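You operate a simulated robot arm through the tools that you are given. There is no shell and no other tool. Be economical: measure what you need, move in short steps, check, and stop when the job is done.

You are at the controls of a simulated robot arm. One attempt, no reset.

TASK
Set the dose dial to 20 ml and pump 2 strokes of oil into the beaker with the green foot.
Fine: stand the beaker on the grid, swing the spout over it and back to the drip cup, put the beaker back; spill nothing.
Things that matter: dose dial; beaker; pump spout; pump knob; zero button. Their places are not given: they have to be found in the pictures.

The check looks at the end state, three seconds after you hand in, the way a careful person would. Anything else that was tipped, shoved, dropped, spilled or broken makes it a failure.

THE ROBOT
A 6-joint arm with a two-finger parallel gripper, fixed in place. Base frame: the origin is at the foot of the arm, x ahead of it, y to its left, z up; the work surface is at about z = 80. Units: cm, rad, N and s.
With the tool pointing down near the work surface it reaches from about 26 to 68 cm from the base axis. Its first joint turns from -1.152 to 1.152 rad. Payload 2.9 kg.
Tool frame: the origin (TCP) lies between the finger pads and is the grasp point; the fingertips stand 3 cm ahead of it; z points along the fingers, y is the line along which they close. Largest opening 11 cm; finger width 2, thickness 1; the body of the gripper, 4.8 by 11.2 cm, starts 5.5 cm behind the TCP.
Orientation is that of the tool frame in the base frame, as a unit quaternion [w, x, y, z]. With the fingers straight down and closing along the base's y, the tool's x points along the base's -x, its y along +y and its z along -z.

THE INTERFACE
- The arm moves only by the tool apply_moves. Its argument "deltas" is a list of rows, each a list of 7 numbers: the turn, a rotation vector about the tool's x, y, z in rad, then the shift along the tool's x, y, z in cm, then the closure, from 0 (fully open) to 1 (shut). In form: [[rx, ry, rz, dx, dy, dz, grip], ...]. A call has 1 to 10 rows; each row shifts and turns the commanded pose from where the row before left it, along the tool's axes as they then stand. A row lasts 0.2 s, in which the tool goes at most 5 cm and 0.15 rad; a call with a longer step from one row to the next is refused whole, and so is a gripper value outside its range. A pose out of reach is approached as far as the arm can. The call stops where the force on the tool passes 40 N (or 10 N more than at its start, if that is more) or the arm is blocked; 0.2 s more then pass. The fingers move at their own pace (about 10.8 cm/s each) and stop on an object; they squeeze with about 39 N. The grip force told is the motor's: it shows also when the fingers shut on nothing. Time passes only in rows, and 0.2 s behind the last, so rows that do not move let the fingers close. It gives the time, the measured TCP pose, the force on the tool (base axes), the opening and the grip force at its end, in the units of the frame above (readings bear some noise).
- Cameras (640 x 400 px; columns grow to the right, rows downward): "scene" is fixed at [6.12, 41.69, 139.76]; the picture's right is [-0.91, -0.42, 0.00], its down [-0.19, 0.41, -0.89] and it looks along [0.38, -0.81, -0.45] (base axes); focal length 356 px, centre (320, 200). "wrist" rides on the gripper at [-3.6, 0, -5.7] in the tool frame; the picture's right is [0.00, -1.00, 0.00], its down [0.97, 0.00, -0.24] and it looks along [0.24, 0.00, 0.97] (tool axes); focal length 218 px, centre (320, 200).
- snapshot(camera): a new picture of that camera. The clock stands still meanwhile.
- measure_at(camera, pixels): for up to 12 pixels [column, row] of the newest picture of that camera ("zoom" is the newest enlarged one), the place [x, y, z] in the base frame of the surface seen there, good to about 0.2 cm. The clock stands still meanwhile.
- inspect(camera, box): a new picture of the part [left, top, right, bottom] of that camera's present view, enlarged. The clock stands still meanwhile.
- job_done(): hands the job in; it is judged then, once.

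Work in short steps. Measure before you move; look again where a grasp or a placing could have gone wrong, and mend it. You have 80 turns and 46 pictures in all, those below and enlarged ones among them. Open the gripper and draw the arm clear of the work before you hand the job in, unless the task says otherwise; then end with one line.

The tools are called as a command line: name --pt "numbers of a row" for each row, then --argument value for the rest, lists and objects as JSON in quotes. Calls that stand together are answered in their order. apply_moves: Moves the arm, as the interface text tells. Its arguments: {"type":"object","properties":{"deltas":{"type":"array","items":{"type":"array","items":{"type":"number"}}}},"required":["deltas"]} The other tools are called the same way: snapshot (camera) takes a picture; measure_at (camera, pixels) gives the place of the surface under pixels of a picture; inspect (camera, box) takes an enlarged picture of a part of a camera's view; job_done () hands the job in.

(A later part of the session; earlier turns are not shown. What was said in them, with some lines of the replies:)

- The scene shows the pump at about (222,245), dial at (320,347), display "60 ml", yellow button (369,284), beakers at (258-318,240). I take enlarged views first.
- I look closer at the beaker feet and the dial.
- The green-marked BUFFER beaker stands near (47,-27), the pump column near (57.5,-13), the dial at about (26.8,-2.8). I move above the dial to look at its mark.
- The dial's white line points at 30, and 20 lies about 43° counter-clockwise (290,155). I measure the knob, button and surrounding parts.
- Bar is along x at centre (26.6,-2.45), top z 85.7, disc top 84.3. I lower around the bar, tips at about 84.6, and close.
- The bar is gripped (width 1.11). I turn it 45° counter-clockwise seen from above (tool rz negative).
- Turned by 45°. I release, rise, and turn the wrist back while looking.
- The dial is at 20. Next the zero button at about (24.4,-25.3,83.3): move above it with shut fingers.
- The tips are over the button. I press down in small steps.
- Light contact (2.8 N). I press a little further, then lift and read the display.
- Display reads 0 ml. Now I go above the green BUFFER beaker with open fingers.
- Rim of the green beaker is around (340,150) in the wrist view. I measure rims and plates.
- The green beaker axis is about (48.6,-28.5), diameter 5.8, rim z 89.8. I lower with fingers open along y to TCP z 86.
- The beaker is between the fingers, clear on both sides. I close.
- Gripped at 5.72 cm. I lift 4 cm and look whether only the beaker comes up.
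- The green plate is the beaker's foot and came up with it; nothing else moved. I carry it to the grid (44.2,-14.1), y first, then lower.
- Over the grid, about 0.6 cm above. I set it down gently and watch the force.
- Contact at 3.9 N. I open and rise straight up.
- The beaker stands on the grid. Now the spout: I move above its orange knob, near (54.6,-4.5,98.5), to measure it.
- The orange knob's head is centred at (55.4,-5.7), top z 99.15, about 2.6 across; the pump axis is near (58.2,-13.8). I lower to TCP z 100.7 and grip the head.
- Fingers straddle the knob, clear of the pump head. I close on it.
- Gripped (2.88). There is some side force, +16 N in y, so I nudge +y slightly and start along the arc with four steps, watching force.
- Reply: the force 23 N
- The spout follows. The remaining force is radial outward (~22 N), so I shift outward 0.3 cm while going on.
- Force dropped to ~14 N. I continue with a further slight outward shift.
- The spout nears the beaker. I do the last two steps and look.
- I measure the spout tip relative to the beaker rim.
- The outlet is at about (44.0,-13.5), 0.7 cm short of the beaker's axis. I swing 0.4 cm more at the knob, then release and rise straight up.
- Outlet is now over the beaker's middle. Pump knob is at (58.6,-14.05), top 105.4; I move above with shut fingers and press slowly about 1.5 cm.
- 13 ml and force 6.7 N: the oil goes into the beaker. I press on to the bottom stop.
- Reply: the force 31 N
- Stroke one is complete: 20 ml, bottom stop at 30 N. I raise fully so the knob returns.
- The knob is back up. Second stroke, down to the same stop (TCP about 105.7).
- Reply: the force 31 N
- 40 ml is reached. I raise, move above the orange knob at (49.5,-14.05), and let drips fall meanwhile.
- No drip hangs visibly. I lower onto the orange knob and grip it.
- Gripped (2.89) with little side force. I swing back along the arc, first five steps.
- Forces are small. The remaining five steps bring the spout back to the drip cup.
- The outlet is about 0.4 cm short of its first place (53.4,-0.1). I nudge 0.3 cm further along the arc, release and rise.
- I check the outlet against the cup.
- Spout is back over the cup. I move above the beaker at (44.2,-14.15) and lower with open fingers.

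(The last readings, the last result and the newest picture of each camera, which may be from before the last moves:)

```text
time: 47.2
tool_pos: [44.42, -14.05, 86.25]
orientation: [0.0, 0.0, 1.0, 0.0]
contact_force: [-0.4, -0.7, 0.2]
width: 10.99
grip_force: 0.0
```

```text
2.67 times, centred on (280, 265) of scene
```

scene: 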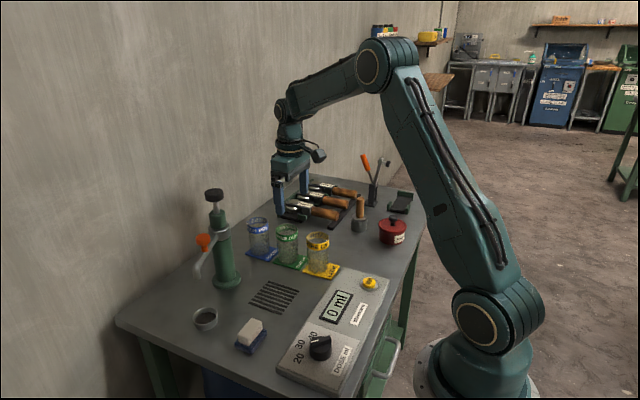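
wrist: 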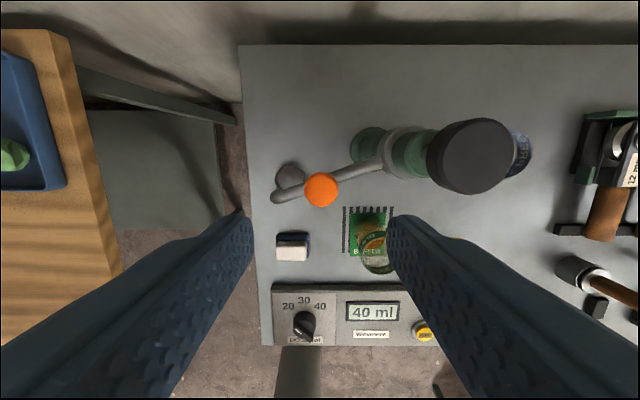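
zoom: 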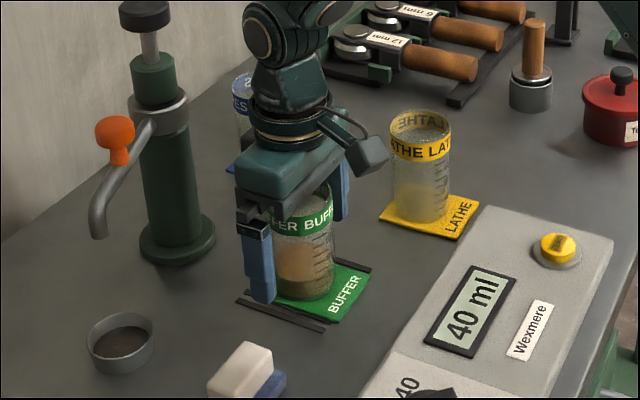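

Well placed. I close, then lift slowly 4 cm.

apply_moves --pt "0 0 0 0.15 0 0 0.3" --pt "0 0 0 0 0 0 1" --pt "0 0 0 0 0 0 1" --pt "0 0 0 0 0 0 1" --pt "0 0 0 0 0 -0.7 1" --pt "0 0 0 0 0 -1.1 1" --pt "0 0 0 0 0 -1.2 1" --pt "0 0 0 0 0 -1.0 1" --pt "0 0 0 0 0 0 1"

```text
time: 49.2
tool_pos: [44.12, -14.14, 90.24]
orientation: [0.001, 0.0, 1.0, 0.0]
contact_force: [1.4, 0.3, -1.1]
width: 5.73
grip_force: 38.4
```

Lifted with grip 5.73. I carry it back gently toward (48.6,-28.5).

apply_moves --pt "0 0 0 -0.5 -0.8 0 1" --pt "0 0 0 -0.9 -1.6 0 1" --pt "0 0 0 -1.0 -1.9 0 1" --pt "0 0 0 -1.0 -1.9 0 1" --pt "0 0 0 -0.7 -1.9 0 1" --pt "0 0 0 -0.37 -1.9 0 1" --pt "0 0 0 0 -1.8 0 1" --pt "0 0 0 0 -1.5 0 1" --pt "0 0 0 0 -1.06 0 1" --pt "0 0 0 0 0 0 1"

inspect --camera "scene" --box '[200, 190, 360, 340]'

```text
time: 51.4
tool_pos: [48.71, -28.43, 90.3]
orientation: [0.001, 0.0, 1.0, 0.0]
contact_force: [0.6, -0.1, -1.3]
width: 5.73
grip_force: 39.7
```

```text
2.67 times, centred on (280, 265) of scene
```

zoom: 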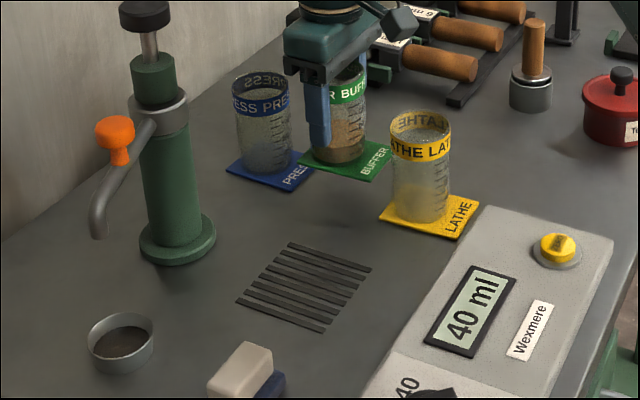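

Above its home, grid clean. I lower to just above the table.

apply_moves --pt "0 0 0 0.06 -0.04 1.2 1" --pt "0 0 0 0 0 1.2 1" --pt "0 0 0 0 0 0.8 1" --pt "0 0 0 0 0 0.5 1" --pt "0 0 0 0 0 0.3 1" --pt "0 0 0 0 0 0.1 1"

```text
time: 52.8
tool_pos: [48.56, -28.47, 86.3]
orientation: [0.0, 0.0, 1.0, 0.0]
contact_force: [-3.1, 2.4, 10.5]
width: 5.76
grip_force: 39.4
```

Contact at 10 N: it stands on the table. I release and rise.

apply_moves --pt "0 0 0 0 0 -0.05 0.42" --pt "0 0 0 0 0 0 0.2" --pt "0 0 0 0 0 0 0" --pt "0 0 0 0 0 -2 0" --pt "0 0 0 0 0 -4 0" --pt "0 0 0 0 0 -5 0" --pt "0 0 0 0 0 -5 0" --pt "0 0 0 0 0 -5 0" --pt "0 0 0 2 2 -3 0" --pt "0 0 0 3 2 0 0"

snapshot --camera "wrist"

inspect --camera "scene" --box '[180, 180, 400, 400]'

```text
time: 55.0
tool_pos: [43.52, -24.34, 110.4]
orientation: [0.0, 0.0, 1.0, 0.0]
contact_force: [0.4, 1.0, 0.3]
width: 11.01
grip_force: 0.0
```

```text
6 pictures are left
```

wrist: 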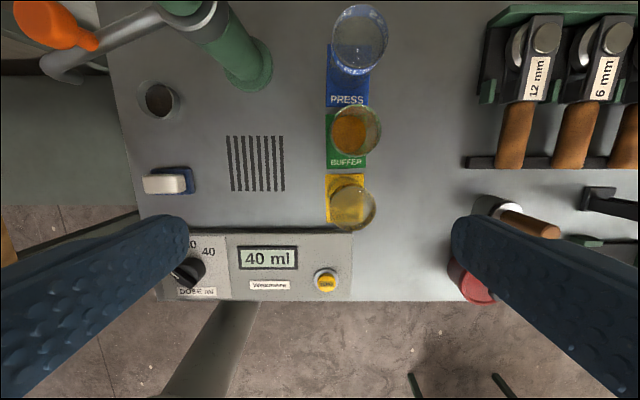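

```text
1.82 times, centred on (290, 290) of scene
```

zoom: 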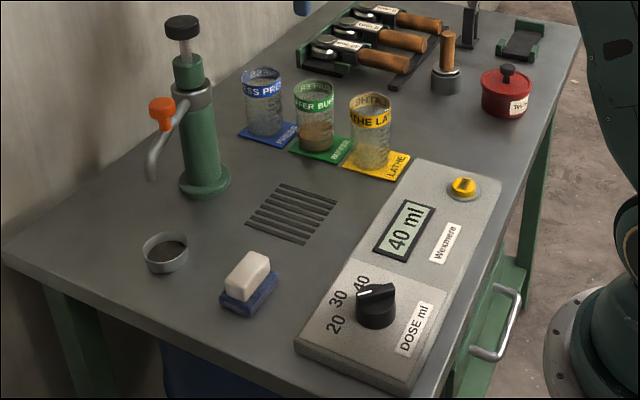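

All is in place: the beaker is back in line with oil in it, the spout is over the cup, the display reads 40 ml and nothing is spilled. I draw the arm clear.

apply_moves --pt "0 0 0 2 1.2 -3.5 0" --pt "0 0 0 2 1.2 -3.5 0" --pt "0 0 0 2 1.2 -3.5 0" --pt "0 0 0 2 1.2 -3 0" --pt "0 0 0 0 0 0 0"

inspect --camera "wrist" --box '[190, 0, 420, 240]'

```text
time: 56.2
tool_pos: [35.54, -19.69, 123.69]
orientation: [-0.001, 0.0, 1.0, 0.0]
contact_force: [0.1, 0.6, 0.3]
width: 11.01
grip_force: 0.0
```

```text
1.67 times, centred on (305, 120) of wrist
```

zoom: 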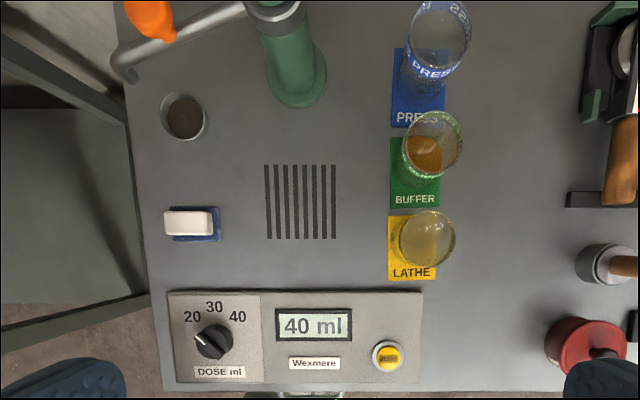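

The dial points to 20, the display shows 40 ml and everything is in place, so I hand in.

job_done

```text
The job is handed in.
```

The dose dial is at 20 ml and two strokes (40 ml on the display, zeroed first) went into the green-foot beaker. The beaker is back in its place, the spout is over the drip cup, and no spill is visible in the last pictures.
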